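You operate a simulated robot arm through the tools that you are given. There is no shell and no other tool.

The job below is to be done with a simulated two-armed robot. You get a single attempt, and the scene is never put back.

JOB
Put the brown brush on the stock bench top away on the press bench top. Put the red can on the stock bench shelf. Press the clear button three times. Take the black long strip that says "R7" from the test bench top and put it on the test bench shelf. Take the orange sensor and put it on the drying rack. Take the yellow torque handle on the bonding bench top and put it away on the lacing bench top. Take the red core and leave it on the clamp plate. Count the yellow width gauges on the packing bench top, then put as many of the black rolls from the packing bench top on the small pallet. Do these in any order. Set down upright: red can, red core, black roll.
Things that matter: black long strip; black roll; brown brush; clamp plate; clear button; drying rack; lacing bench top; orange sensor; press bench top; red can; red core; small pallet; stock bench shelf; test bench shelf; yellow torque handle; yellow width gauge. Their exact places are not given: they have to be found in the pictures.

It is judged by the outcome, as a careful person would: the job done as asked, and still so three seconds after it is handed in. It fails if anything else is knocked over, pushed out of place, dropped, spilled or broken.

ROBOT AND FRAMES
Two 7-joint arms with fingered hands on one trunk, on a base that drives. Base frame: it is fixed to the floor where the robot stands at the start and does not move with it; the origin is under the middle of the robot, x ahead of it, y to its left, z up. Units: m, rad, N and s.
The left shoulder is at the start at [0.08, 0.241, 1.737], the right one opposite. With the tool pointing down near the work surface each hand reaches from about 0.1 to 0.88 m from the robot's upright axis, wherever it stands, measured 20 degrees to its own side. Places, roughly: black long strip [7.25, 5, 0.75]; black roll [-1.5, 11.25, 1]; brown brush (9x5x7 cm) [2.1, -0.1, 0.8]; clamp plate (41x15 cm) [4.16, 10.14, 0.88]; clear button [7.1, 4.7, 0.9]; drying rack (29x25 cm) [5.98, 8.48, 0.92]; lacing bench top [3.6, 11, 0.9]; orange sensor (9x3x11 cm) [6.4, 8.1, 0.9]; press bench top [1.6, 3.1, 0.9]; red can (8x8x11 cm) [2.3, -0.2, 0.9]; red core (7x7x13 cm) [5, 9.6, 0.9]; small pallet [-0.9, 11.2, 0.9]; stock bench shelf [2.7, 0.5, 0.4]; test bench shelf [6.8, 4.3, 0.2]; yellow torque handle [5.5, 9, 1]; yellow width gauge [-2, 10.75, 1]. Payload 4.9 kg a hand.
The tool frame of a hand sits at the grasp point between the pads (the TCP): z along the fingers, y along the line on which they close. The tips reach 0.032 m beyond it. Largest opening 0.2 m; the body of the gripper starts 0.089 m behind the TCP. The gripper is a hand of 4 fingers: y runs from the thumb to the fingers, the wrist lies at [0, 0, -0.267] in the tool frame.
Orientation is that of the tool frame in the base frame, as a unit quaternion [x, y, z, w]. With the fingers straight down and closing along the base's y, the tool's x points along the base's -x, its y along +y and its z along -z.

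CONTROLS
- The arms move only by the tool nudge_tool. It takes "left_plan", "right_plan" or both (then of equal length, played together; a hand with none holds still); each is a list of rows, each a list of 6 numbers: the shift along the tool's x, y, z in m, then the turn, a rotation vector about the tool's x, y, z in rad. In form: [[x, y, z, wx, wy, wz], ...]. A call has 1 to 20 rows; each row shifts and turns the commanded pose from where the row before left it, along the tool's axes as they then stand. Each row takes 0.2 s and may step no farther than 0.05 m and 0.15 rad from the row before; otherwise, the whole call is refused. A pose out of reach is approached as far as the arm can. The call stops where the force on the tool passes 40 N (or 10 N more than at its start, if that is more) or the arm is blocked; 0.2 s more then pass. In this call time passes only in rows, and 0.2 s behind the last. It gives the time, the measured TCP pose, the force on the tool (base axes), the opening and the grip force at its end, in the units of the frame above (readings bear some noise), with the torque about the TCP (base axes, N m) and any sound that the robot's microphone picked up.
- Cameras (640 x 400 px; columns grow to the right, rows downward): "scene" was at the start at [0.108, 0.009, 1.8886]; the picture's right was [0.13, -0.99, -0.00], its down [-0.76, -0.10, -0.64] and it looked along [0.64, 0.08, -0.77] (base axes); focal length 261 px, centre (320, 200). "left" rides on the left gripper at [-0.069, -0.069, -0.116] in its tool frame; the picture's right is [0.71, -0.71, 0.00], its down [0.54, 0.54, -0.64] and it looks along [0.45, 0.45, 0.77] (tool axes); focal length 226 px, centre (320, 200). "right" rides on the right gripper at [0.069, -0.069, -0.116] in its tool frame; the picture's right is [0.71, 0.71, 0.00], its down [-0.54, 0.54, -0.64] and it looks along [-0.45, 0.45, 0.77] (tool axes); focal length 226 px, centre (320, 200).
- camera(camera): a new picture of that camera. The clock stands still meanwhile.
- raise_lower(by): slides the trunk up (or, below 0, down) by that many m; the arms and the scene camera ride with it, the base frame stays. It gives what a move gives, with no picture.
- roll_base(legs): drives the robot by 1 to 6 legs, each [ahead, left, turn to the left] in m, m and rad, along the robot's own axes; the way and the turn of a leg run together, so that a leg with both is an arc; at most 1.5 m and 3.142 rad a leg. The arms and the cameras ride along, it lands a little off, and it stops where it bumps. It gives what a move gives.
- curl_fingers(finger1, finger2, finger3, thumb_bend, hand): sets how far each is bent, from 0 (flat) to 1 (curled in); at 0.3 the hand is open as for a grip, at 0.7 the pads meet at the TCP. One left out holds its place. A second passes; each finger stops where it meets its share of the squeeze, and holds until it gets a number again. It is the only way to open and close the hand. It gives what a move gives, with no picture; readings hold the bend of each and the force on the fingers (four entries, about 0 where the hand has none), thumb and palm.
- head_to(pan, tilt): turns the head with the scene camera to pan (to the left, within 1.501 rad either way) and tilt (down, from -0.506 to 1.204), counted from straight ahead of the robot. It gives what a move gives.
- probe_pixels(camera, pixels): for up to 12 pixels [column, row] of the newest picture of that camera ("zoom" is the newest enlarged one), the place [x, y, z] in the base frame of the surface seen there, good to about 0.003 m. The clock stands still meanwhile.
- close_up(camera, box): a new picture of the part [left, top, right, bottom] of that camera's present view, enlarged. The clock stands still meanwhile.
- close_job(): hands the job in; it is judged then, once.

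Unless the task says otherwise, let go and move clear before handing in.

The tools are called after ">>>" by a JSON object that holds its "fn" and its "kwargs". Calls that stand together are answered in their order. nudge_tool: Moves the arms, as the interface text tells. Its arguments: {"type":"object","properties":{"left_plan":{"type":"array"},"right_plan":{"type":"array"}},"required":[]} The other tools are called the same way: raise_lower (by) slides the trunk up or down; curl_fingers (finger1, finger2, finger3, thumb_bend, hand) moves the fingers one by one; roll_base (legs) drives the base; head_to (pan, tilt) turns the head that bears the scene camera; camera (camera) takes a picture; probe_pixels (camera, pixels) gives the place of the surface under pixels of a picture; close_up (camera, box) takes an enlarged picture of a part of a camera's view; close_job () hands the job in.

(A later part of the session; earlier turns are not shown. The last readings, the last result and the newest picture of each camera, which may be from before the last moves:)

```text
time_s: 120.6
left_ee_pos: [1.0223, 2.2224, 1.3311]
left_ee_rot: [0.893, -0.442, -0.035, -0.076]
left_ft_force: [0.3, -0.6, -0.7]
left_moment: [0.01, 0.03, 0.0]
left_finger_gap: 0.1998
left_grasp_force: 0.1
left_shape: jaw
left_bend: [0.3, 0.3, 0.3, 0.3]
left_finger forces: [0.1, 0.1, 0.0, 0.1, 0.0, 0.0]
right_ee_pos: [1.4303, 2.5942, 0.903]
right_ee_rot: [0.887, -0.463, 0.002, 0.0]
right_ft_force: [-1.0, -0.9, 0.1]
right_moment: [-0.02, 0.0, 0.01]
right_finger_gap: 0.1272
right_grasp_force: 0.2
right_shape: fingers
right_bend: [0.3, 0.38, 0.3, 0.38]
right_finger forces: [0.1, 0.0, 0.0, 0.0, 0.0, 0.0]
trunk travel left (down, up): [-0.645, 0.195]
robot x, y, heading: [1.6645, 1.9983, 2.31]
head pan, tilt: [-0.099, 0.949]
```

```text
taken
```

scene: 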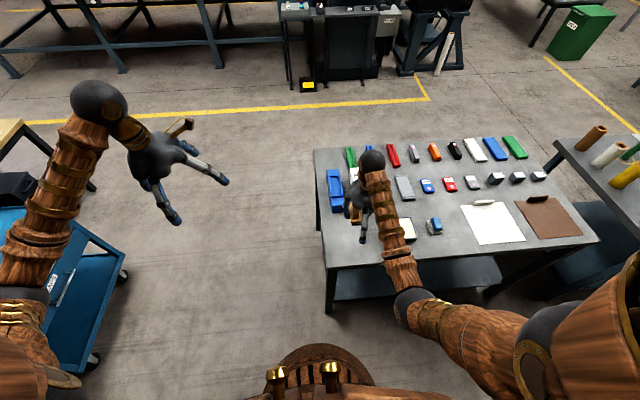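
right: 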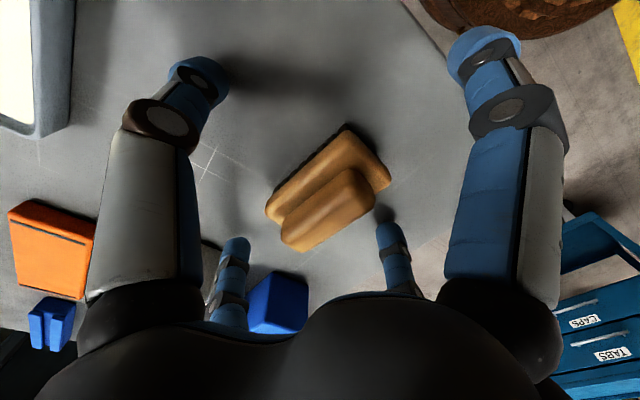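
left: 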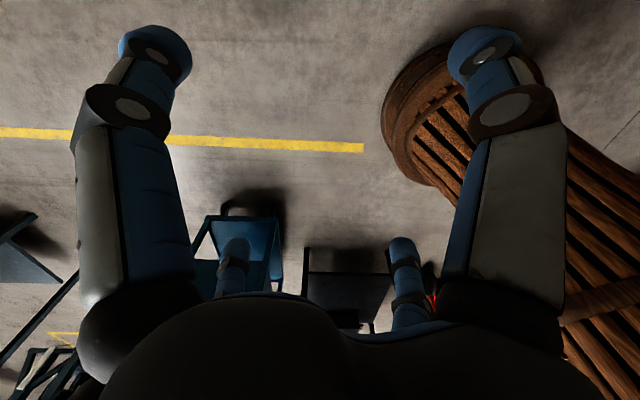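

The brush rests upright on the bench, free of the fingers. I'll lift straight up and confirm.

>>> {"fn": "nudge_tool", "kwargs": {"right_plan": [[0, 0, -0.04, 0, 0, 0], [0, 0, -0.05, 0, 0, 0], [0, 0, -0.05, 0, 0, 0], [0, 0, -0.05, 0, 0, 0]]}}

>>> {"fn": "curl_fingers", "kwargs": {"hand": "right", "finger1": 0.3, "finger2": 0.3, "finger3": 0.3, "thumb_bend": 0.3}}

>>> {"fn": "close_up", "kwargs": {"camera": "scene", "box": [300, 130, 460, 290]}}

>>> {"fn": "camera", "kwargs": {"camera": "right"}}

```text
time_s: 121.6
left_ee_pos: [1.0221, 2.2234, 1.3324]
left_ee_rot: [0.893, -0.442, -0.035, -0.077]
left_ft_force: [0.0, -0.4, 0.2]
left_moment: [-0.02, 0.01, 0.01]
left_finger_gap: 0.1998
left_grasp_force: 0.0
left_shape: jaw
left_bend: [0.3, 0.3, 0.3, 0.3]
left_finger forces: [0.0, 0.0, 0.1, 0.1, 0.0, 0.1]
right_ee_pos: [1.429, 2.5938, 1.0623]
right_ee_rot: [0.887, -0.463, 0.002, 0.0]
right_ft_force: [0.0, -0.4, -0.6]
right_moment: [-0.01, -0.02, -0.03]
right_finger_gap: 0.1268
right_grasp_force: 0.0
right_shape: fingers
right_bend: [0.3, 0.38, 0.3, 0.38]
right_finger forces: [0.1, 0.0, 0.1, 0.1, 0.0, 0.1]
right hand out of reach, approached as far as the arm can: row 4
trunk travel left (down, up): [-0.645, 0.195]
robot x, y, heading: [1.6647, 1.9998, 2.31]
head pan, tilt: [-0.099, 0.949]
```

```text
time_s: 122.6
left_ee_pos: [1.0231, 2.2232, 1.3328]
left_ee_rot: [0.893, -0.442, -0.036, -0.077]
left_ft_force: [0.8, -0.1, 0.7]
left_moment: [-0.01, 0.02, -0.01]
left_finger_gap: 0.1998
left_grasp_force: 0.0
left_shape: jaw
left_bend: [0.3, 0.3, 0.3, 0.3]
left_finger forces: [0.0, 0.0, 0.0, 0.1, 0.0, 0.0]
right_ee_pos: [1.4285, 2.594, 1.0623]
right_ee_rot: [0.886, -0.463, 0.003, 0.0]
right_ft_force: [0.4, 0.5, 0.3]
right_moment: [0.01, -0.01, 0.02]
right_finger_gap: 0.1401
right_grasp_force: 0.1
right_shape: fingers
right_bend: [0.3, 0.3, 0.3, 0.3]
right_finger forces: [0.0, 0.0, 0.0, 0.0, 0.0, 0.1]
trunk travel left (down, up): [-0.645, 0.195]
robot x, y, heading: [1.6614, 2.0013, 2.305]
head pan, tilt: [-0.099, 0.949]
```

```text
2.50 times, centred on (380, 210) of scene
```

zoom: 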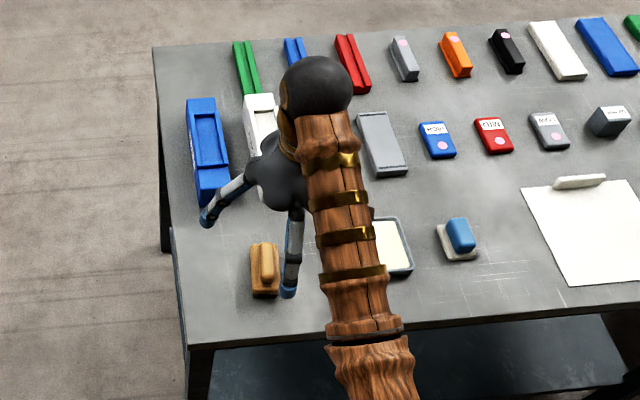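

```text
taken
```

right: 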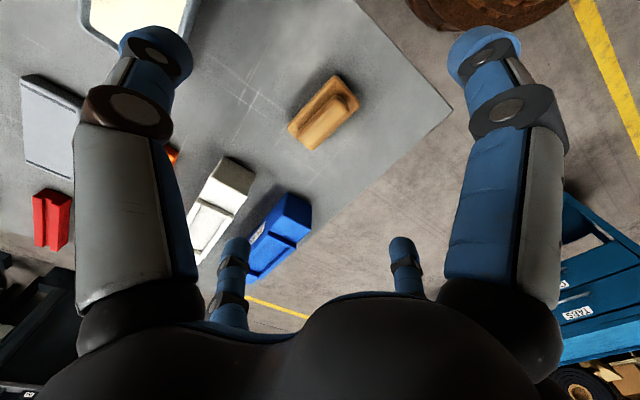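

The brush is on the press bench and nothing else was disturbed. Next is the test bench: I'll back into the aisle, turn along it and look ahead.

>>> {"fn": "roll_base", "kwargs": {"legs": [[-0.5, 0.0, 0.0], [0.0, 0.0, -1.58], [1.2, 0.0, 0.0]]}}

>>> {"fn": "head_to", "kwargs": {"pan": 0.0, "tilt": 0.3}}

>>> {"fn": "camera", "kwargs": {"camera": "scene"}}

```text
time_s: 135.1
left_ee_pos: [3.1151, 3.0864, 1.3325]
left_ee_rot: [-0.323, 0.943, -0.03, 0.079]
left_ft_force: [-0.5, 0.0, -0.9]
left_moment: [0.0, -0.03, 0.01]
left_finger_gap: 0.1999
left_grasp_force: 0.0
left_shape: jaw
left_bend: [0.3, 0.3, 0.3, 0.3]
left_finger forces: [0.0, 0.1, 0.1, 0.0, 0.1, 0.0]
right_ee_pos: [3.4902, 2.6827, 1.0622]
right_ee_rot: [-0.303, 0.953, -0.002, -0.001]
right_ft_force: [-0.5, -0.3, -0.6]
right_moment: [0.06, 0.02, 0.02]
right_finger_gap: 0.1399
right_grasp_force: 0.1
right_shape: fingers
right_bend: [0.3, 0.3, 0.3, 0.3]
right_finger forces: [0.1, 0.0, 0.0, 0.0, 0.0, 0.1]
trunk travel left (down, up): [-0.645, 0.195]
robot x, y, heading: [2.8972, 2.4434, 0.742]
head pan, tilt: [-0.099, 0.949]
```

```text
time_s: 136.1
left_ee_pos: [3.1166, 3.0868, 1.3324]
left_ee_rot: [-0.323, 0.943, -0.029, 0.079]
left_ft_force: [-0.2, 0.0, 0.5]
left_moment: [0.01, -0.02, -0.02]
left_finger_gap: 0.1997
left_grasp_force: 0.0
left_shape: jaw
left_bend: [0.3, 0.3, 0.3, 0.3]
left_finger forces: [0.0, 0.0, 0.0, 0.0, 0.0, 0.1]
right_ee_pos: [3.4903, 2.6822, 1.0617]
right_ee_rot: [-0.304, 0.953, -0.002, -0.001]
right_ft_force: [0.0, -0.3, -0.2]
right_moment: [-0.01, 0.0, -0.04]
right_finger_gap: 0.1399
right_grasp_force: 0.0
right_shape: fingers
right_bend: [0.3, 0.3, 0.3, 0.3]
right_finger forces: [0.0, 0.1, 0.0, 0.0, 0.0, 0.1]
trunk travel left (down, up): [-0.645, 0.195]
robot x, y, heading: [2.8965, 2.4402, 0.75]
head pan, tilt: [0.0, 0.3]
```

```text
taken
```

scene: 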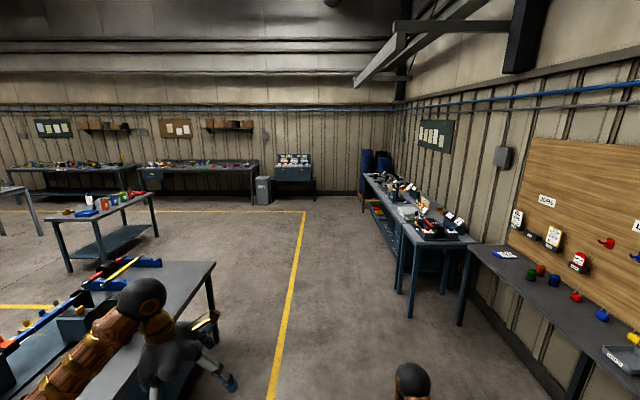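

The aisle runs ahead between the left bench and the wall benches; the test bench is the blue one around (410,215). I'll probe corners to plan the drive.

>>> {"fn": "probe_pixels", "kwargs": {"camera": "scene", "pixels": [[213, 264], [150, 262], [225, 370], [460, 320], [411, 315], [398, 287], [365, 180], [470, 240], [300, 230], [405, 232], [275, 380], [575, 345]]}}

>>> {"fn": "close_up", "kwargs": {"camera": "scene", "box": [340, 130, 500, 330]}}

```text
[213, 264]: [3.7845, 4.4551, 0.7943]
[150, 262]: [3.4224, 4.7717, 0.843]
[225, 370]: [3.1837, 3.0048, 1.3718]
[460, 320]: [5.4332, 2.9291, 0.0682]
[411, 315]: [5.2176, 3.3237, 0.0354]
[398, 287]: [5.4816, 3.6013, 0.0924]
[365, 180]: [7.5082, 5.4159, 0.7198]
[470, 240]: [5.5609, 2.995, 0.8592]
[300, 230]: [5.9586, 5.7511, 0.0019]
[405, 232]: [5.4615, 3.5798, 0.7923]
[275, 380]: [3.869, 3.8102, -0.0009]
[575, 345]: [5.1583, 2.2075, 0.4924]
```

```text
2.00 times, centred on (420, 230) of scene
```

zoom: 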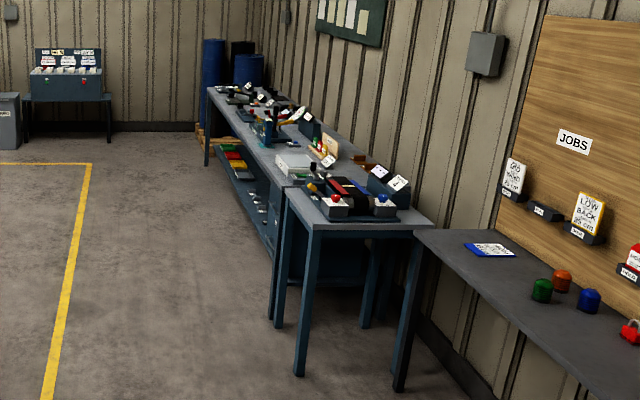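

The test bench runs roughly from u=5 to 7.7 m along the wall with its front about 0.9 m to my right. I'll drive down the aisle and turn to face it.

>>> {"fn": "roll_base", "kwargs": {"legs": [[0.0, 0.0, -0.022], [1.5, 0.0, 0.0], [1.5, 0.0, 0.0], [1.3, 0.0, 0.0], [0.0, 0.0, -1.57]]}}

>>> {"fn": "head_to", "kwargs": {"pan": 0.0, "tilt": 0.6}}

>>> {"fn": "camera", "kwargs": {"camera": "scene"}}

```text
time_s: 160.9
left_ee_pos: [6.772, 5.0697, 1.3326]
left_ee_rot: [0.448, 0.89, -0.076, 0.035]
left_ft_force: [0.0, 0.1, -0.3]
left_moment: [0.03, -0.01, 0.02]
left_finger_gap: 0.1999
left_grasp_force: 0.1
left_shape: jaw
left_bend: [0.3, 0.3, 0.3, 0.3]
left_finger forces: [0.0, 0.0, 0.0, 0.0, 0.0, 0.0]
right_ee_pos: [6.3608, 4.7036, 1.0622]
right_ee_rot: [0.468, 0.884, 0.0, -0.002]
right_ft_force: [-0.1, 0.0, 0.5]
right_moment: [-0.02, -0.01, 0.01]
right_finger_gap: 0.14
right_grasp_force: 0.0
right_shape: fingers
right_bend: [0.3, 0.3, 0.3, 0.3]
right_finger forces: [0.0, 0.0, 0.1, 0.0, 0.1, 0.0]
trunk travel left (down, up): [-0.645, 0.195]
robot x, y, heading: [6.1304, 5.3023, -0.847]
head pan, tilt: [0.0, 0.3]
```

```text
time_s: 161.8
left_ee_pos: [6.7719, 5.0692, 1.3326]
left_ee_rot: [0.448, 0.89, -0.077, 0.034]
left_ft_force: [-0.2, 0.1, -0.3]
left_moment: [-0.03, -0.02, 0.02]
left_finger_gap: 0.1997
left_grasp_force: 0.1
left_shape: jaw
left_bend: [0.3, 0.3, 0.3, 0.3]
left_finger forces: [0.0, 0.1, 0.0, 0.1, 0.1, 0.1]
right_ee_pos: [6.3604, 4.7034, 1.0636]
right_ee_rot: [0.469, 0.883, -0.001, -0.002]
right_ft_force: [0.4, -0.6, -0.2]
right_moment: [-0.03, -0.02, -0.01]
right_finger_gap: 0.1401
right_grasp_force: 0.0
right_shape: fingers
right_bend: [0.3, 0.3, 0.3, 0.3]
right_finger forces: [0.0, 0.0, 0.0, 0.0, 0.0, 0.0]
trunk travel left (down, up): [-0.645, 0.195]
robot x, y, heading: [6.1312, 5.3005, -0.846]
head pan, tilt: [0.0, 0.6]
```

```text
taken
```

scene: 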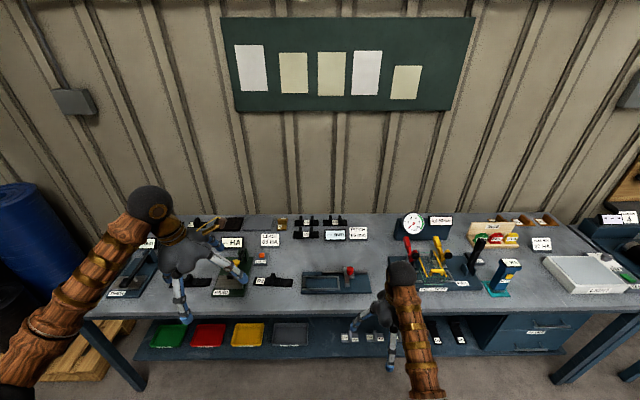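

>>> {"fn": "close_up", "kwargs": {"camera": "scene", "box": [200, 200, 420, 310]}}

>>> {"fn": "close_up", "kwargs": {"camera": "scene", "box": [80, 200, 300, 310]}}

>>> {"fn": "close_up", "kwargs": {"camera": "scene", "box": [100, 290, 480, 390]}}

```text
2.91 times, centred on (310, 255) of scene
```

zoom: 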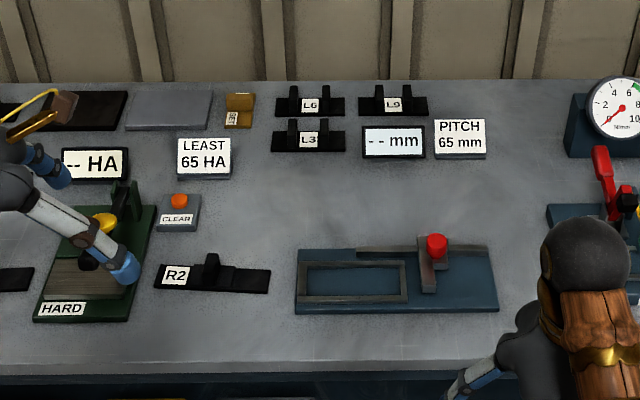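

```text
2.91 times, centred on (190, 255) of scene
```

zoom: 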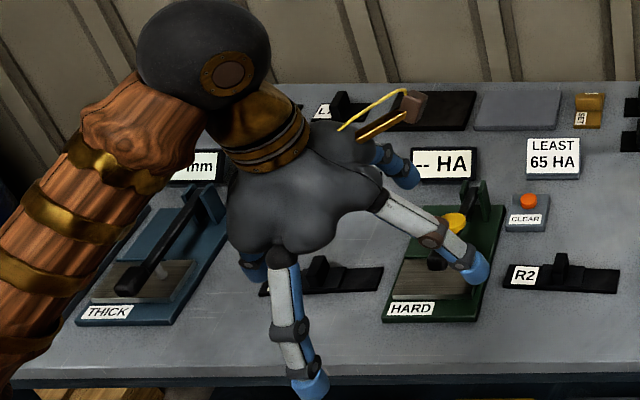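

```text
1.68 times, centred on (290, 340) of scene
```

zoom: 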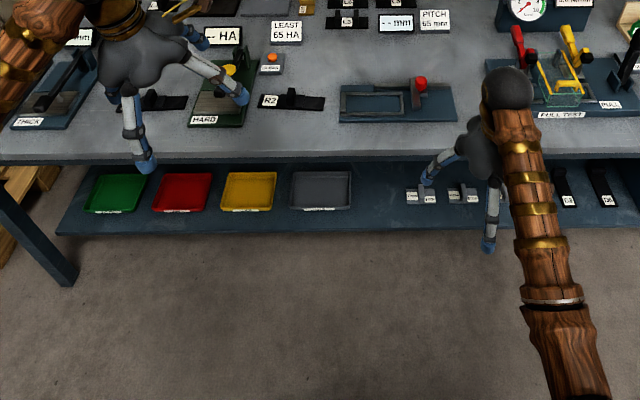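

I see an "R2" strip, the orange-topped CLEAR button, and another strip hidden behind my left hand around (295,275 in the second zoom). I'll probe those and shift left to see the rest.

>>> {"fn": "probe_pixels", "kwargs": {"camera": "scene", "pixels": [[272, 281], [261, 257], [261, 250], [187, 282], [200, 305], [120, 293], [300, 305], [320, 300], [250, 240], [150, 345], [190, 345], [320, 335]]}}

>>> {"fn": "roll_base", "kwargs": {"legs": [[0.0, 0.45, 0.0]]}}

>>> {"fn": "camera", "kwargs": {"camera": "scene"}}

```text
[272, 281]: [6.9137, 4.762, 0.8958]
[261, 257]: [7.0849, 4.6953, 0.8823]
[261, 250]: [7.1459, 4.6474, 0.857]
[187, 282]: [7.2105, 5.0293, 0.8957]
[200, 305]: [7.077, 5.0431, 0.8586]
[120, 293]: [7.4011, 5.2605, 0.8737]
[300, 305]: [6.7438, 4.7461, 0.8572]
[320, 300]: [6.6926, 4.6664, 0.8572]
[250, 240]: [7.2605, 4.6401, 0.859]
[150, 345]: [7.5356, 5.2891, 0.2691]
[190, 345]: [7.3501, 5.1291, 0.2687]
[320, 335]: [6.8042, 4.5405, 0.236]
```

```text
time_s: 164.5
left_ee_pos: [7.107, 5.3652, 1.3328]
left_ee_rot: [0.448, 0.89, -0.076, 0.035]
left_ft_force: [-0.4, -0.5, 0.1]
left_moment: [0.03, -0.04, 0.0]
left_finger_gap: 0.1999
left_grasp_force: 0.0
left_shape: jaw
left_bend: [0.3, 0.3, 0.3, 0.3]
left_finger forces: [0.1, 0.1, 0.0, 0.0, 0.1, 0.1]
right_ee_pos: [6.6951, 5.0001, 1.0618]
right_ee_rot: [0.468, 0.884, 0.0, -0.001]
right_ft_force: [0.0, -0.1, 1.0]
right_moment: [0.06, -0.04, 0.01]
right_finger_gap: 0.14
right_grasp_force: 0.0
right_shape: fingers
right_bend: [0.3, 0.3, 0.3, 0.3]
right_finger forces: [0.0, 0.0, 0.0, 0.1, 0.1, 0.1]
trunk travel left (down, up): [-0.645, 0.195]
robot x, y, heading: [6.4743, 5.5991, -0.847]
head pan, tilt: [0.0, 0.6]
```

```text
taken
```

scene: 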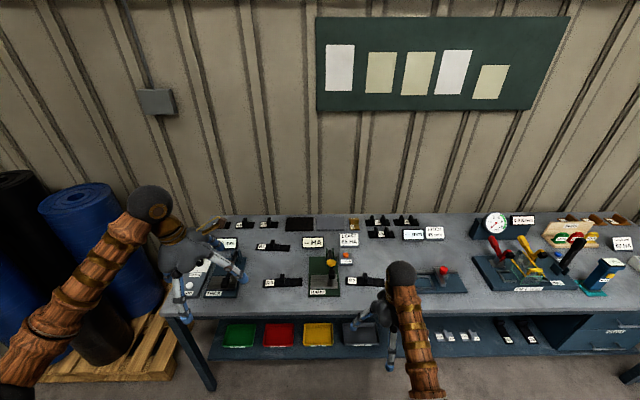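

>>> {"fn": "close_up", "kwargs": {"camera": "scene", "box": [160, 205, 400, 310]}}

>>> {"fn": "close_up", "kwargs": {"camera": "scene", "box": [240, 230, 360, 305]}}

>>> {"fn": "probe_pixels", "kwargs": {"camera": "scene", "pixels": [[269, 284], [300, 283], [283, 279], [345, 256], [345, 262], [350, 280], [380, 283], [257, 246], [288, 247]]}}

```text
2.67 times, centred on (280, 258) of scene
```

zoom: 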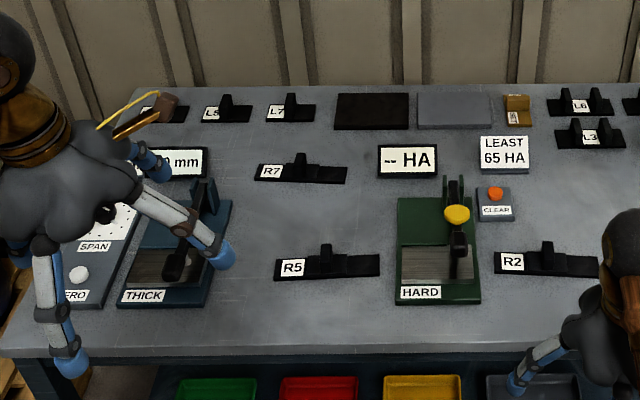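

```text
5.33 times, centred on (300, 268) of scene
```

zoom: 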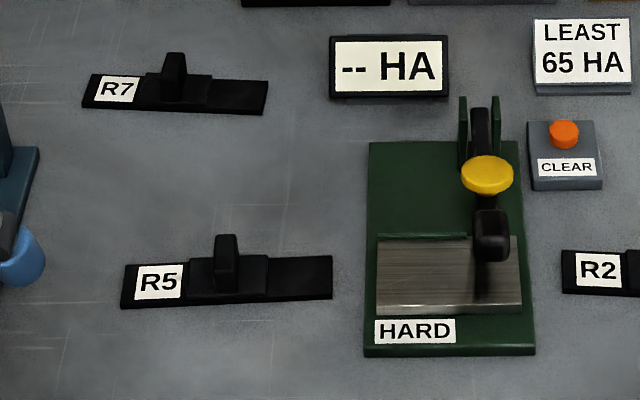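

```text
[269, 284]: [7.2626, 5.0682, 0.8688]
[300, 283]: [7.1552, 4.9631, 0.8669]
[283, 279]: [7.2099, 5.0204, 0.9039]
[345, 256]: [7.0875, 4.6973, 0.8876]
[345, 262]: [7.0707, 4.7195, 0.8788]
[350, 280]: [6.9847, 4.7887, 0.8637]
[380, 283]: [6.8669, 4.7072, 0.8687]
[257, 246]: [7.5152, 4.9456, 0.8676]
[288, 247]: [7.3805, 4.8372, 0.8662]
```

R7 is found at the back-left around (7.45,4.89), and CLEAR at (7.087,4.697). I'll probe the heights of nearby fixtures and the R7 strip's knob in the current zoom.

>>> {"fn": "probe_pixels", "kwargs": {"camera": "zoom", "pixels": [[487, 172], [464, 105], [492, 105], [491, 240], [173, 60], [173, 95], [95, 95], [262, 95], [563, 130], [563, 147], [540, 180], [598, 140]]}}

>>> {"fn": "close_up", "kwargs": {"camera": "scene", "box": [250, 235, 300, 260]}}

```text
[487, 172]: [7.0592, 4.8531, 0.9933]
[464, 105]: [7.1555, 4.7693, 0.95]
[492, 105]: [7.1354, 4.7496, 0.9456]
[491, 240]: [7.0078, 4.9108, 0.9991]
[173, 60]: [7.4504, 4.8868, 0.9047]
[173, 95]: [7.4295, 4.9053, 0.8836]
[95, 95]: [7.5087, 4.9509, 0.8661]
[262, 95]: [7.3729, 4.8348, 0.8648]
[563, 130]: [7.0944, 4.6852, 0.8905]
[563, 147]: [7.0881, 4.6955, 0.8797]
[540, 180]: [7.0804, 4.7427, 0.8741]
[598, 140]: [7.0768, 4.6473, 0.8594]
```

```text
12.80 times, centred on (275, 248) of scene
```

zoom: 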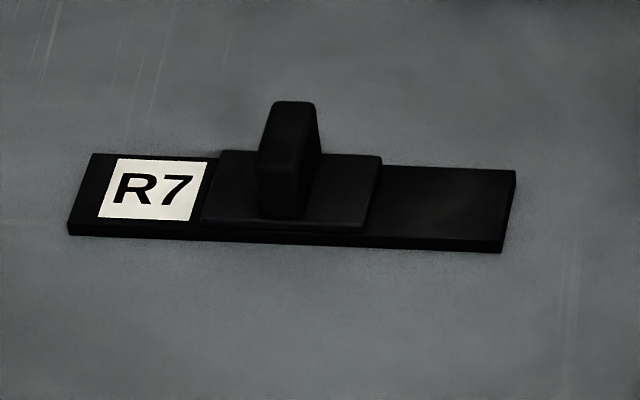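

R7's grip is a narrow upright fin; closing along the robot's left-right axis suits it. I'll probe the fin and strip extents.

>>> {"fn": "probe_pixels", "kwargs": {"camera": "zoom", "pixels": [[290, 104], [268, 140], [310, 140], [278, 165], [278, 210], [305, 205], [375, 165], [220, 160], [80, 165], [75, 230], [505, 180], [500, 248]]}}

```text
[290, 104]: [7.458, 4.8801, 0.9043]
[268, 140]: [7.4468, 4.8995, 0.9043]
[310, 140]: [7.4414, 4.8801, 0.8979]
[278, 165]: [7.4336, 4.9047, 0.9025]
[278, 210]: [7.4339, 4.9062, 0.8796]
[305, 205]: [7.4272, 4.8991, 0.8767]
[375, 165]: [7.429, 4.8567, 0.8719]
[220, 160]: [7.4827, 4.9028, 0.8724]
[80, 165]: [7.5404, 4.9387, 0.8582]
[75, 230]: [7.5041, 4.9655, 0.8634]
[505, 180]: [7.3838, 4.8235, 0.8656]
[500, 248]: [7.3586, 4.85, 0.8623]
```

R7's fin is centred at (7.446,4.890), top z=0.905, on a plate at 0.872. For the later shelf placing I need the left arm tucked, so I'll try moving the left hand out to the side and back while I'm in open space.

>>> {"fn": "nudge_tool", "kwargs": {"left_plan": [[0.02, 0.04, 0, 0, 0, 0], [0.02, 0.04, 0, 0, 0, 0], [0.03, 0.035, 0, 0, 0, 0], [0.03, 0.035, 0, 0, 0, 0], [0.03, 0.035, 0, 0, 0, 0], [0.035, 0.03, 0, 0, 0, 0], [0.04, 0.02, 0, 0, 0, 0], [0.04, 0.02, 0, 0, 0, 0]]}}

>>> {"fn": "head_to", "kwargs": {"pan": 0.7, "tilt": 0.6}}

>>> {"fn": "camera", "kwargs": {"camera": "scene"}}

```text
time_s: 166.3
left_ee_pos: [7.1738, 5.6655, 1.2813]
left_ee_rot: [0.448, 0.89, -0.077, 0.035]
left_ft_force: [-0.7, 0.2, -0.2]
left_moment: [-0.04, -0.01, -0.01]
left_finger_gap: 0.1998
left_grasp_force: 0.0
left_shape: jaw
left_bend: [0.3, 0.3, 0.3, 0.3]
left_finger forces: [0.0, 0.1, 0.0, 0.1, 0.1, 0.0]
left hand out of reach, approached as far as the arm can: row 8
right_ee_pos: [6.6969, 4.9997, 1.0612]
right_ee_rot: [0.469, 0.883, 0.0, -0.002]
right_ft_force: [0.1, 0.2, 0.0]
right_moment: [0.01, -0.01, 0.0]
right_finger_gap: 0.1398
right_grasp_force: 0.1
right_shape: fingers
right_bend: [0.3, 0.3, 0.3, 0.3]
right_finger forces: [0.0, 0.0, 0.0, 0.0, 0.0, 0.0]
trunk travel left (down, up): [-0.645, 0.195]
robot x, y, heading: [6.4657, 5.5989, -0.846]
head pan, tilt: [0.0, 0.6]
```

```text
time_s: 167.3
left_ee_pos: [7.1742, 5.6667, 1.2814]
left_ee_rot: [0.447, 0.891, -0.077, 0.035]
left_ft_force: [-0.4, 0.0, 0.5]
left_moment: [0.01, 0.0, 0.01]
left_finger_gap: 0.1999
left_grasp_force: 0.0
left_shape: jaw
left_bend: [0.3, 0.3, 0.3, 0.3]
left_finger forces: [0.0, 0.0, 0.0, 0.0, 0.0, 0.0]
right_ee_pos: [6.6968, 5.0017, 1.0632]
right_ee_rot: [0.469, 0.883, -0.001, -0.003]
right_ft_force: [0.3, -0.2, -0.7]
right_moment: [0.03, 0.01, 0.0]
right_finger_gap: 0.1401
right_grasp_force: 0.0
right_shape: fingers
right_bend: [0.3, 0.3, 0.3, 0.3]
right_finger forces: [0.0, 0.0, 0.1, 0.1, 0.0, 0.1]
trunk travel left (down, up): [-0.645, 0.195]
robot x, y, heading: [6.4719, 5.5997, -0.851]
head pan, tilt: [0.7, 0.6]
```

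```text
taken
```

scene: 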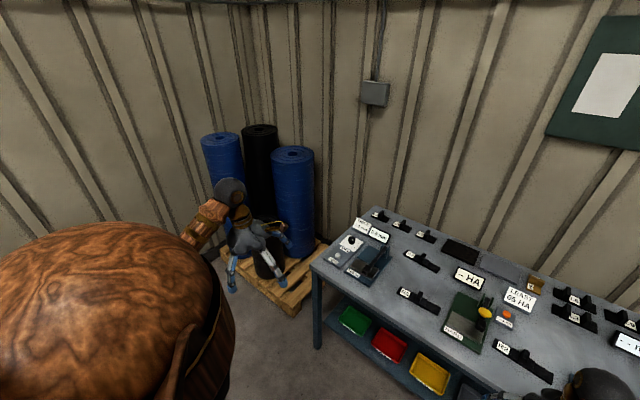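

The left hand is now tucked to the side (fwd 0.41, left 0.57). I'll check where the barrels and pallet are relative to where it would go.

>>> {"fn": "probe_pixels", "kwargs": {"camera": "scene", "pixels": [[290, 200], [275, 230], [290, 300], [320, 240], [310, 265], [255, 190], [320, 345], [350, 320]]}}

>>> {"fn": "close_up", "kwargs": {"camera": "scene", "box": [300, 190, 560, 400]}}

```text
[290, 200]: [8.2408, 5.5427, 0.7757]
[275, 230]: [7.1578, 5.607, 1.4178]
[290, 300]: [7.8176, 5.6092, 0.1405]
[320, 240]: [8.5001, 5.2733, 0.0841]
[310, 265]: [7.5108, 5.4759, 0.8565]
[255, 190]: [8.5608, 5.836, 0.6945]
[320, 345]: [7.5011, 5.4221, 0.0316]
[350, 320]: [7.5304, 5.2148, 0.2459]
```

```text
1.90 times, centred on (430, 295) of scene
```

zoom: 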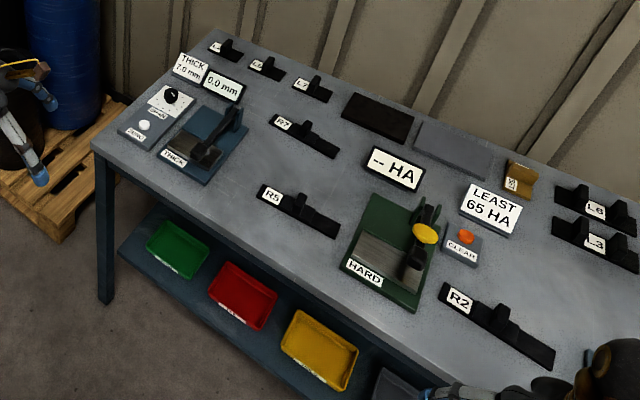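

Barrels are far enough from the tucked left hand. I'll drive so the R7 strip is ahead of the right hand, and set the right fingers (finger1 curled away, thumb and finger2 half-open).

>>> {"fn": "roll_base", "kwargs": {"legs": [[0.0, 0.404, 0.0], [0.392, 0.0, 0.0]]}}

>>> {"fn": "curl_fingers", "kwargs": {"hand": "right", "finger1": 1.0, "finger2": 0.45, "finger3": 0.3, "thumb_bend": 0.45}}

>>> {"fn": "head_to", "kwargs": {"pan": -0.1, "tilt": 0.85}}

>>> {"fn": "camera", "kwargs": {"camera": "scene"}}

>>> {"fn": "camera", "kwargs": {"camera": "right"}}

```text
time_s: 171.9
left_ee_pos: [7.7352, 5.6343, 1.2813]
left_ee_rot: [0.449, 0.89, -0.077, 0.036]
left_ft_force: [0.3, 0.6, 0.3]
left_moment: [-0.04, -0.04, -0.02]
left_finger_gap: 0.2002
left_grasp_force: 0.1
left_shape: jaw
left_bend: [0.3, 0.3, 0.3, 0.3]
left_finger forces: [0.0, 0.0, 0.1, 0.1, 0.0, 0.0]
right_ee_pos: [7.2551, 4.9695, 1.0627]
right_ee_rot: [0.469, 0.883, -0.001, -0.002]
right_ft_force: [-0.2, 0.2, -0.5]
right_moment: [-0.01, -0.03, 0.0]
right_finger_gap: 0.14
right_grasp_force: 0.1
right_shape: fingers
right_bend: [0.3, 0.3, 0.3, 0.3]
right_finger forces: [0.0, 0.0, 0.1, 0.0, 0.0, 0.1]
trunk travel left (down, up): [-0.645, 0.195]
robot x, y, heading: [7.0295, 5.5657, -0.848]
head pan, tilt: [0.7, 0.6]
```

```text
time_s: 172.9
left_ee_pos: [7.7352, 5.6335, 1.2802]
left_ee_rot: [0.448, 0.89, -0.077, 0.036]
left_ft_force: [-0.6, -0.2, -0.1]
left_moment: [-0.02, -0.01, 0.0]
left_finger_gap: 0.1997
left_grasp_force: 0.1
left_shape: jaw
left_bend: [0.3, 0.3, 0.3, 0.3]
left_finger forces: [0.1, 0.1, 0.0, 0.1, 0.0, 0.0]
right_ee_pos: [7.2571, 4.9688, 1.0607]
right_ee_rot: [0.47, 0.883, -0.001, -0.002]
right_ft_force: [0.5, 0.2, 0.0]
right_moment: [0.04, 0.01, 0.02]
right_finger_gap: 0.0928
right_grasp_force: 0.1
right_shape: fingers
right_bend: [1.0, 0.45, 0.3, 0.45]
right_finger forces: [0.0, 0.0, 0.0, 0.1, 0.0, 0.1]
trunk travel left (down, up): [-0.645, 0.195]
robot x, y, heading: [7.0273, 5.5669, -0.848]
head pan, tilt: [0.7, 0.6]
```

```text
time_s: 174.0
left_ee_pos: [7.7369, 5.6321, 1.2808]
left_ee_rot: [0.449, 0.89, -0.076, 0.035]
left_ft_force: [0.6, 0.1, 0.1]
left_moment: [0.01, 0.04, -0.02]
left_finger_gap: 0.1998
left_grasp_force: 0.0
left_shape: jaw
left_bend: [0.3, 0.3, 0.3, 0.3]
left_finger forces: [0.1, 0.0, 0.0, 0.1, 0.0, 0.0]
right_ee_pos: [7.257, 4.9677, 1.0619]
right_ee_rot: [0.469, 0.883, -0.001, -0.003]
right_ft_force: [-0.9, 0.3, -0.5]
right_moment: [0.0, 0.02, 0.01]
right_finger_gap: 0.0928
right_grasp_force: 0.0
right_shape: fingers
right_bend: [1.0, 0.45, 0.3, 0.45]
right_finger forces: [0.0, 0.0, 0.0, 0.1, 0.0, 0.0]
trunk travel left (down, up): [-0.645, 0.195]
robot x, y, heading: [7.0272, 5.5669, -0.85]
head pan, tilt: [-0.099, 0.85]
```

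```text
taken
```

scene: 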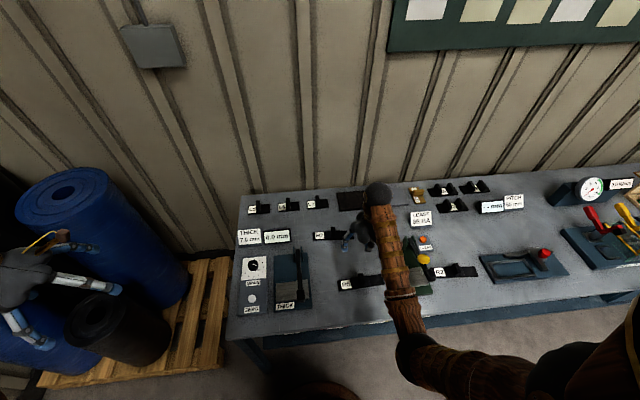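

```text
taken
```

right: 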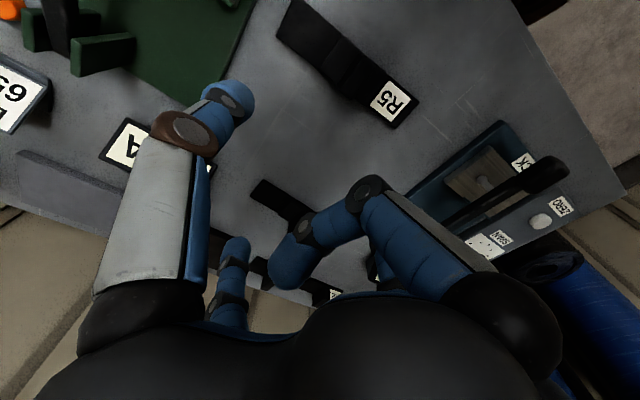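

The right hand is 0.2 m short of R7. I'll tilt it 40° and move to a pre-grasp above and behind the fin.

>>> {"fn": "nudge_tool", "kwargs": {"right_plan": [[0, 0, 0, 0, 0, -0.056], [0, 0, 0, 0, -0.1396, 0], [0, 0, 0, 0, -0.1396, 0], [0, 0, 0, 0, -0.1396, 0], [0, 0, 0, 0, -0.1396, 0], [0, 0, 0, 0, -0.1396, 0], [-0.0062, 0.0258, 0.0241, 0, 0, 0], [-0.0062, 0.0258, 0.0241, 0, 0, 0], [-0.0062, 0.0258, 0.0241, 0, 0, 0], [-0.0062, 0.0258, 0.0241, 0, 0, 0]]}}

>>> {"fn": "camera", "kwargs": {"camera": "right"}}

>>> {"fn": "close_up", "kwargs": {"camera": "scene", "box": [270, 170, 450, 310]}}

```text
time_s: 176.2
left_ee_pos: [7.7373, 5.6315, 1.2798]
left_ee_rot: [0.449, 0.89, -0.076, 0.033]
left_ft_force: [-0.1, -1.1, 0.8]
left_moment: [0.03, 0.03, -0.03]
left_finger_gap: 0.1999
left_grasp_force: 0.0
left_shape: jaw
left_bend: [0.3, 0.3, 0.3, 0.3]
left_finger forces: [0.1, 0.0, 0.0, 0.0, 0.0, 0.0]
right_ee_pos: [7.3883, 4.9646, 1.003]
right_ee_rot: [0.418, 0.843, -0.153, 0.303]
right_ft_force: [0.1, 0.6, 0.3]
right_moment: [0.01, -0.01, 0.02]
right_finger_gap: 0.0927
right_grasp_force: 0.1
right_shape: fingers
right_bend: [1.0, 0.45, 0.3, 0.45]
right_finger forces: [0.0, 0.1, 0.0, 0.0, 0.0, 0.0]
trunk travel left (down, up): [-0.645, 0.195]
robot x, y, heading: [7.0289, 5.5653, -0.852]
head pan, tilt: [-0.099, 0.85]
```

```text
taken
```

right: 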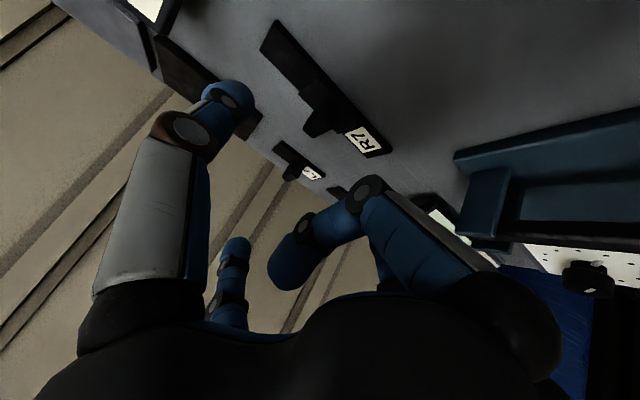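

```text
2.86 times, centred on (360, 240) of scene
```

zoom: 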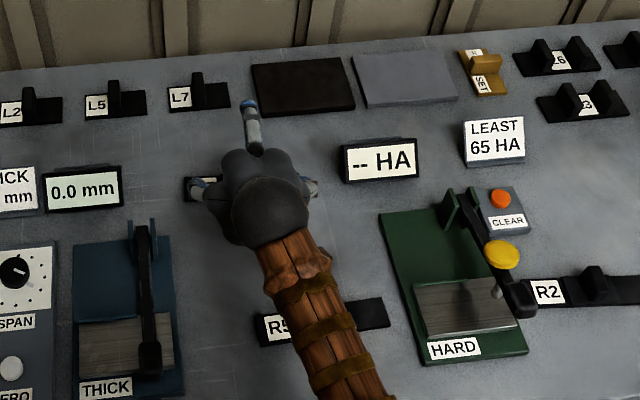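

R7 is visible at (325,100) in the right picture with its fin at about (318,122). I'll probe it again up close.

>>> {"fn": "probe_pixels", "kwargs": {"camera": "right", "pixels": [[316, 130], [308, 130], [326, 120], [320, 105], [310, 120], [275, 40], [360, 140], [300, 85]]}}

>>> {"fn": "close_up", "kwargs": {"camera": "right", "box": [250, 10, 400, 170]}}

```text
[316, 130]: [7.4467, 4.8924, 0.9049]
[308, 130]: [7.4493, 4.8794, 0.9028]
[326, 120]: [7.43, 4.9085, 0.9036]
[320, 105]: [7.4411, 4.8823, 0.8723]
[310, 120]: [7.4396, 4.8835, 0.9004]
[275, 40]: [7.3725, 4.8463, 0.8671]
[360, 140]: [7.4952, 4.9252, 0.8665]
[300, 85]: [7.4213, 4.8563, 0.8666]
```

```text
2.50 times, centred on (325, 90) of right
```

zoom: 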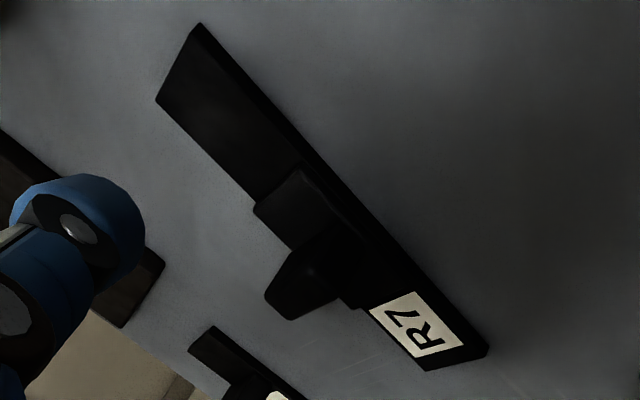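

Fin confirmed at (7.4455,4.8915); the approach is a straight 0.117 m along the tool axis. Advancing with force watch.

>>> {"fn": "nudge_tool", "kwargs": {"right_plan": [[0, 0.001, 0.035, 0, 0, 0], [0, 0.001, 0.035, 0, 0, 0], [0, 0, 0.027, 0, 0, 0]]}}

>>> {"fn": "nudge_tool", "kwargs": {"right_plan": [[0, 0, 0.012, 0, 0, 0], [0, 0, 0.008, 0, 0, 0]]}}

>>> {"fn": "camera", "kwargs": {"camera": "right"}}

>>> {"fn": "close_up", "kwargs": {"camera": "scene", "box": [300, 190, 400, 290]}}

```text
time_s: 177.0
left_ee_pos: [7.737, 5.6316, 1.2801]
left_ee_rot: [0.448, 0.89, -0.077, 0.034]
left_ft_force: [0.8, -0.8, 0.0]
left_moment: [0.02, 0.03, 0.01]
left_finger_gap: 0.1997
left_grasp_force: 0.0
left_shape: jaw
left_bend: [0.3, 0.3, 0.3, 0.3]
left_finger forces: [0.0, 0.0, 0.1, 0.0, 0.0, 0.1]
right_ee_pos: [7.427, 4.9182, 0.9278]
right_ee_rot: [0.418, 0.843, -0.152, 0.304]
right_ft_force: [0.1, 0.1, -0.4]
right_moment: [-0.01, 0.03, 0.02]
right_finger_gap: 0.0927
right_grasp_force: 0.0
right_shape: fingers
right_bend: [1.0, 0.45, 0.3, 0.45]
right_finger forces: [0.1, 0.1, 0.1, 0.1, 0.0, 0.1]
trunk travel left (down, up): [-0.645, 0.195]
robot x, y, heading: [7.0326, 5.5714, -0.845]
head pan, tilt: [-0.099, 0.85]
```

```text
time_s: 177.6
left_ee_pos: [7.7372, 5.6318, 1.281]
left_ee_rot: [0.449, 0.89, -0.075, 0.033]
left_ft_force: [0.4, -0.5, -0.5]
left_moment: [0.03, 0.02, -0.01]
left_finger_gap: 0.1996
left_grasp_force: 0.1
left_shape: jaw
left_bend: [0.3, 0.3, 0.3, 0.3]
left_finger forces: [0.0, 0.0, 0.1, 0.0, 0.0, 0.0]
right_ee_pos: [7.435, 4.9065, 0.9133]
right_ee_rot: [0.418, 0.843, -0.153, 0.303]
right_ft_force: [-0.2, -0.2, -0.5]
right_moment: [-0.03, 0.0, -0.03]
right_finger_gap: 0.0927
right_grasp_force: 0.1
right_shape: fingers
right_bend: [1.0, 0.45, 0.3, 0.45]
right_finger forces: [0.0, 0.1, 0.0, 0.0, 0.1, 0.1]
trunk travel left (down, up): [-0.645, 0.195]
robot x, y, heading: [7.0293, 5.5668, -0.848]
head pan, tilt: [-0.099, 0.85]
```

```text
taken
```

right: 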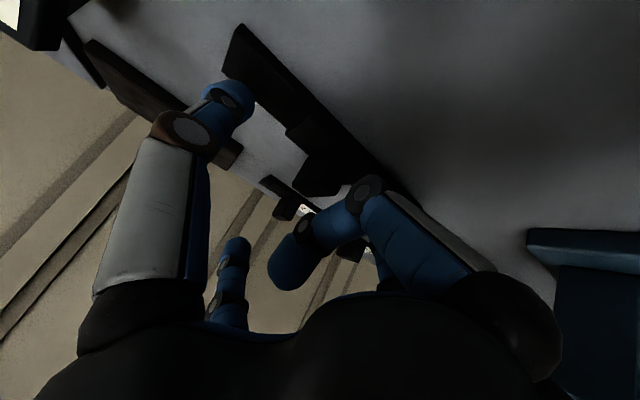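

```text
4.00 times, centred on (350, 240) of scene
```

zoom: 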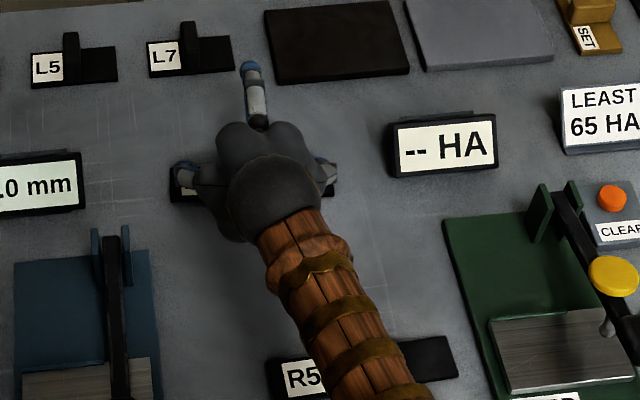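

Positioned at the fin with no contact. Closing thumb and finger2.

>>> {"fn": "curl_fingers", "kwargs": {"hand": "right", "finger2": 0.8, "thumb_bend": 0.8}}

>>> {"fn": "camera", "kwargs": {"camera": "right"}}

```text
time_s: 178.6
left_ee_pos: [7.736, 5.6326, 1.28]
left_ee_rot: [0.448, 0.89, -0.077, 0.034]
left_ft_force: [-0.2, -0.5, 0.1]
left_moment: [0.02, 0.0, 0.01]
left_finger_gap: 0.2
left_grasp_force: 0.0
left_shape: jaw
left_bend: [0.3, 0.3, 0.3, 0.3]
left_finger forces: [0.0, 0.0, 0.0, 0.0, 0.0, 0.0]
right_ee_pos: [7.4346, 4.9076, 0.9138]
right_ee_rot: [0.417, 0.842, -0.153, 0.304]
right_ft_force: [-0.7, 0.4, 1.0]
right_moment: [0.09, -0.11, 0.04]
right_finger_gap: 0.0543
right_grasp_force: 14.0
right_shape: fingers
right_bend: [1.0, 0.64, 0.3, 0.72]
right_finger forces: [0.0, 13.5, 0.1, 0.1, 14.0, 0.0]
trunk travel left (down, up): [-0.645, 0.195]
robot x, y, heading: [7.034, 5.565, -0.851]
head pan, tilt: [-0.099, 0.85]
```

```text
taken
```

right: 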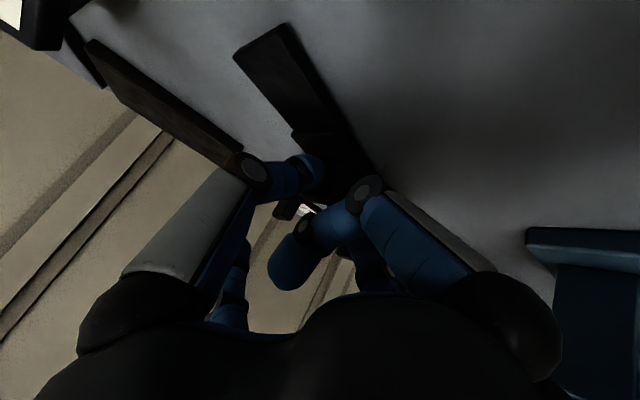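

Gripped (14 N). I'll lift a few centimetres and look at how the strip hangs.

>>> {"fn": "nudge_tool", "kwargs": {"right_plan": [[-0.0128, 0, -0.0154, 0, 0, 0], [-0.0128, 0, -0.0154, 0, 0, 0], [-0.0128, 0, -0.0154, 0, 0, 0]]}}

>>> {"fn": "camera", "kwargs": {"camera": "right"}}

>>> {"fn": "close_up", "kwargs": {"camera": "scene", "box": [290, 170, 410, 290]}}

```text
time_s: 179.4
left_ee_pos: [7.7363, 5.6327, 1.2793]
left_ee_rot: [0.448, 0.89, -0.077, 0.034]
left_ft_force: [-0.4, -0.4, 0.2]
left_moment: [0.0, -0.01, 0.03]
left_finger_gap: 0.1997
left_grasp_force: 0.0
left_shape: jaw
left_bend: [0.3, 0.3, 0.3, 0.3]
left_finger forces: [0.0, 0.0, 0.1, 0.0, 0.1, 0.0]
right_ee_pos: [7.4339, 4.9072, 0.9736]
right_ee_rot: [0.418, 0.843, -0.153, 0.304]
right_ft_force: [-0.4, 0.5, -0.3]
right_moment: [-0.03, 0.0, -0.02]
right_finger_gap: 0.0508
right_grasp_force: 13.9
right_shape: fingers
right_bend: [1.0, 0.62, 0.3, 0.75]
right_finger forces: [0.0, 13.8, 0.1, 0.1, 13.3, 0.0]
trunk travel left (down, up): [-0.645, 0.195]
robot x, y, heading: [7.0327, 5.567, -0.847]
head pan, tilt: [-0.099, 0.85]
```

```text
taken
```

right: 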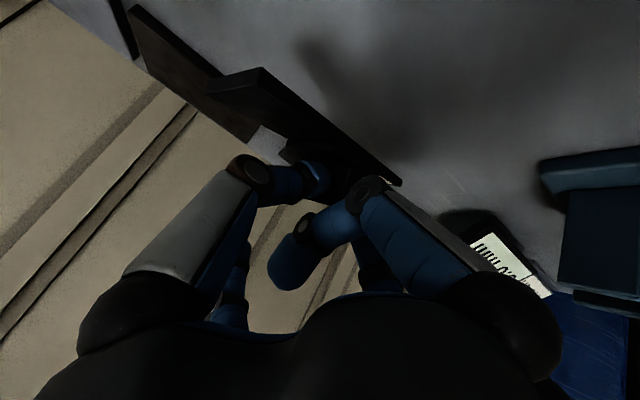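

```text
3.33 times, centred on (350, 230) of scene
```

zoom: 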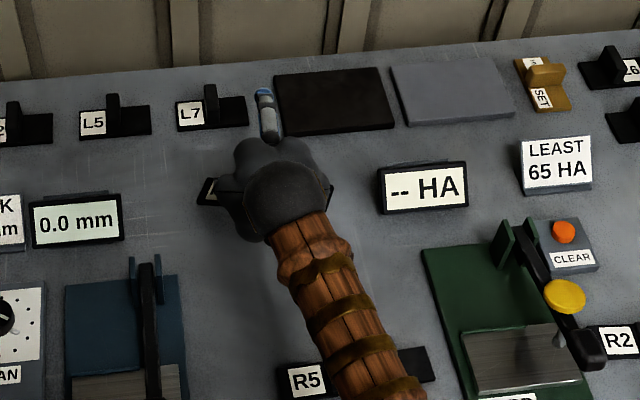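

The strip came up with the hand. I'll zoom in to see its orientation in the grip.

>>> {"fn": "close_up", "kwargs": {"camera": "right", "box": [180, 40, 440, 220]}}

>>> {"fn": "probe_pixels", "kwargs": {"camera": "right", "pixels": [[225, 92], [262, 78], [300, 115], [350, 145], [395, 182], [265, 110], [290, 130], [380, 172]]}}

```text
2.22 times, centred on (310, 130) of right
```

zoom: 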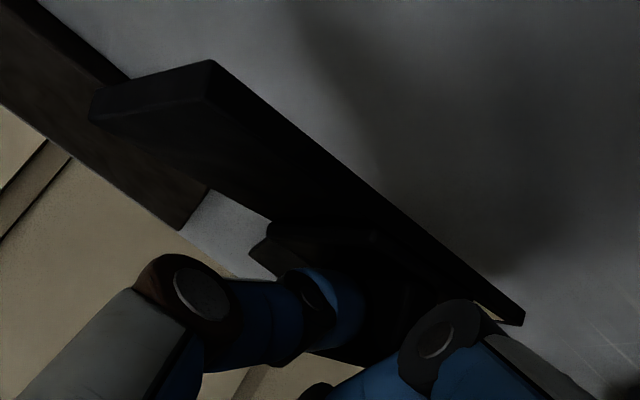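

```text
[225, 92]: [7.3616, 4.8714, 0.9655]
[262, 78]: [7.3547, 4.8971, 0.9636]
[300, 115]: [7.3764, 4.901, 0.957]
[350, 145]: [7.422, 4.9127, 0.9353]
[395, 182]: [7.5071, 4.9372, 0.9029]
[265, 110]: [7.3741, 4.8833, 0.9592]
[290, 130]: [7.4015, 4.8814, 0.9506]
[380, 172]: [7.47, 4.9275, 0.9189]
```

The strip is rolled about 22° in the grip (label end low), otherwise level. I'll raise the hand further and counter-roll it so the strip is level again.

>>> {"fn": "nudge_tool", "kwargs": {"right_plan": [[-0.0192, 0, -0.0231, 0, 0, 0], [-0.0192, 0, -0.0231, 0, 0, 0], [-0.0192, 0, -0.0231, 0, 0, 0], [0, 0, 0, -0.0974, 0, 0.081], [0, 0, 0, -0.0974, 0, 0.081], [0, 0, 0, -0.0974, 0, 0.081]]}}

>>> {"fn": "close_up", "kwargs": {"camera": "right", "box": [180, 40, 440, 220]}}

>>> {"fn": "probe_pixels", "kwargs": {"camera": "zoom", "pixels": [[110, 95], [205, 75], [300, 150], [400, 230], [515, 318], [180, 130], [480, 290]]}}

```text
time_s: 180.8
left_ee_pos: [7.736, 5.6338, 1.2813]
left_ee_rot: [0.448, 0.89, -0.076, 0.034]
left_ft_force: [0.1, -0.3, -1.1]
left_moment: [-0.01, 0.01, 0.0]
left_finger_gap: 0.1999
left_grasp_force: 0.2
left_shape: jaw
left_bend: [0.3, 0.3, 0.3, 0.3]
left_finger forces: [0.1, 0.0, 0.0, 0.1, 0.0, 0.1]
right_ee_pos: [7.4339, 4.9084, 1.0637]
right_ee_rot: [0.468, 0.798, 0.01, 0.379]
right_ft_force: [0.2, 0.4, -1.5]
right_moment: [0.02, 0.01, 0.02]
right_finger_gap: 0.0506
right_grasp_force: 13.8
right_shape: fingers
right_bend: [1.0, 0.62, 0.3, 0.75]
right_finger forces: [0.0, 13.7, 0.0, 0.0, 13.7, 0.0]
trunk travel left (down, up): [-0.645, 0.195]
robot x, y, heading: [7.0319, 5.5685, -0.849]
head pan, tilt: [-0.099, 0.85]
```

```text
2.22 times, centred on (310, 130) of right
```

zoom: 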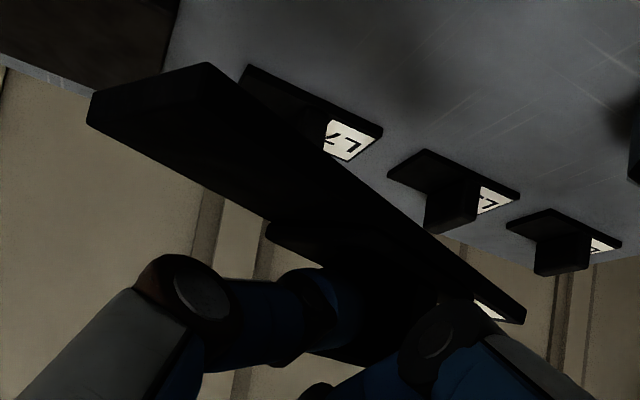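

```text
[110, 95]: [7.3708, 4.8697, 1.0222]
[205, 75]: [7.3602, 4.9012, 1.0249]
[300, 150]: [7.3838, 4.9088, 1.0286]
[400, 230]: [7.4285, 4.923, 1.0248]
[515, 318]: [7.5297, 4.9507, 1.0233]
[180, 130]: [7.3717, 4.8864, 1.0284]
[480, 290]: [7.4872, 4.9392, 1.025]
```

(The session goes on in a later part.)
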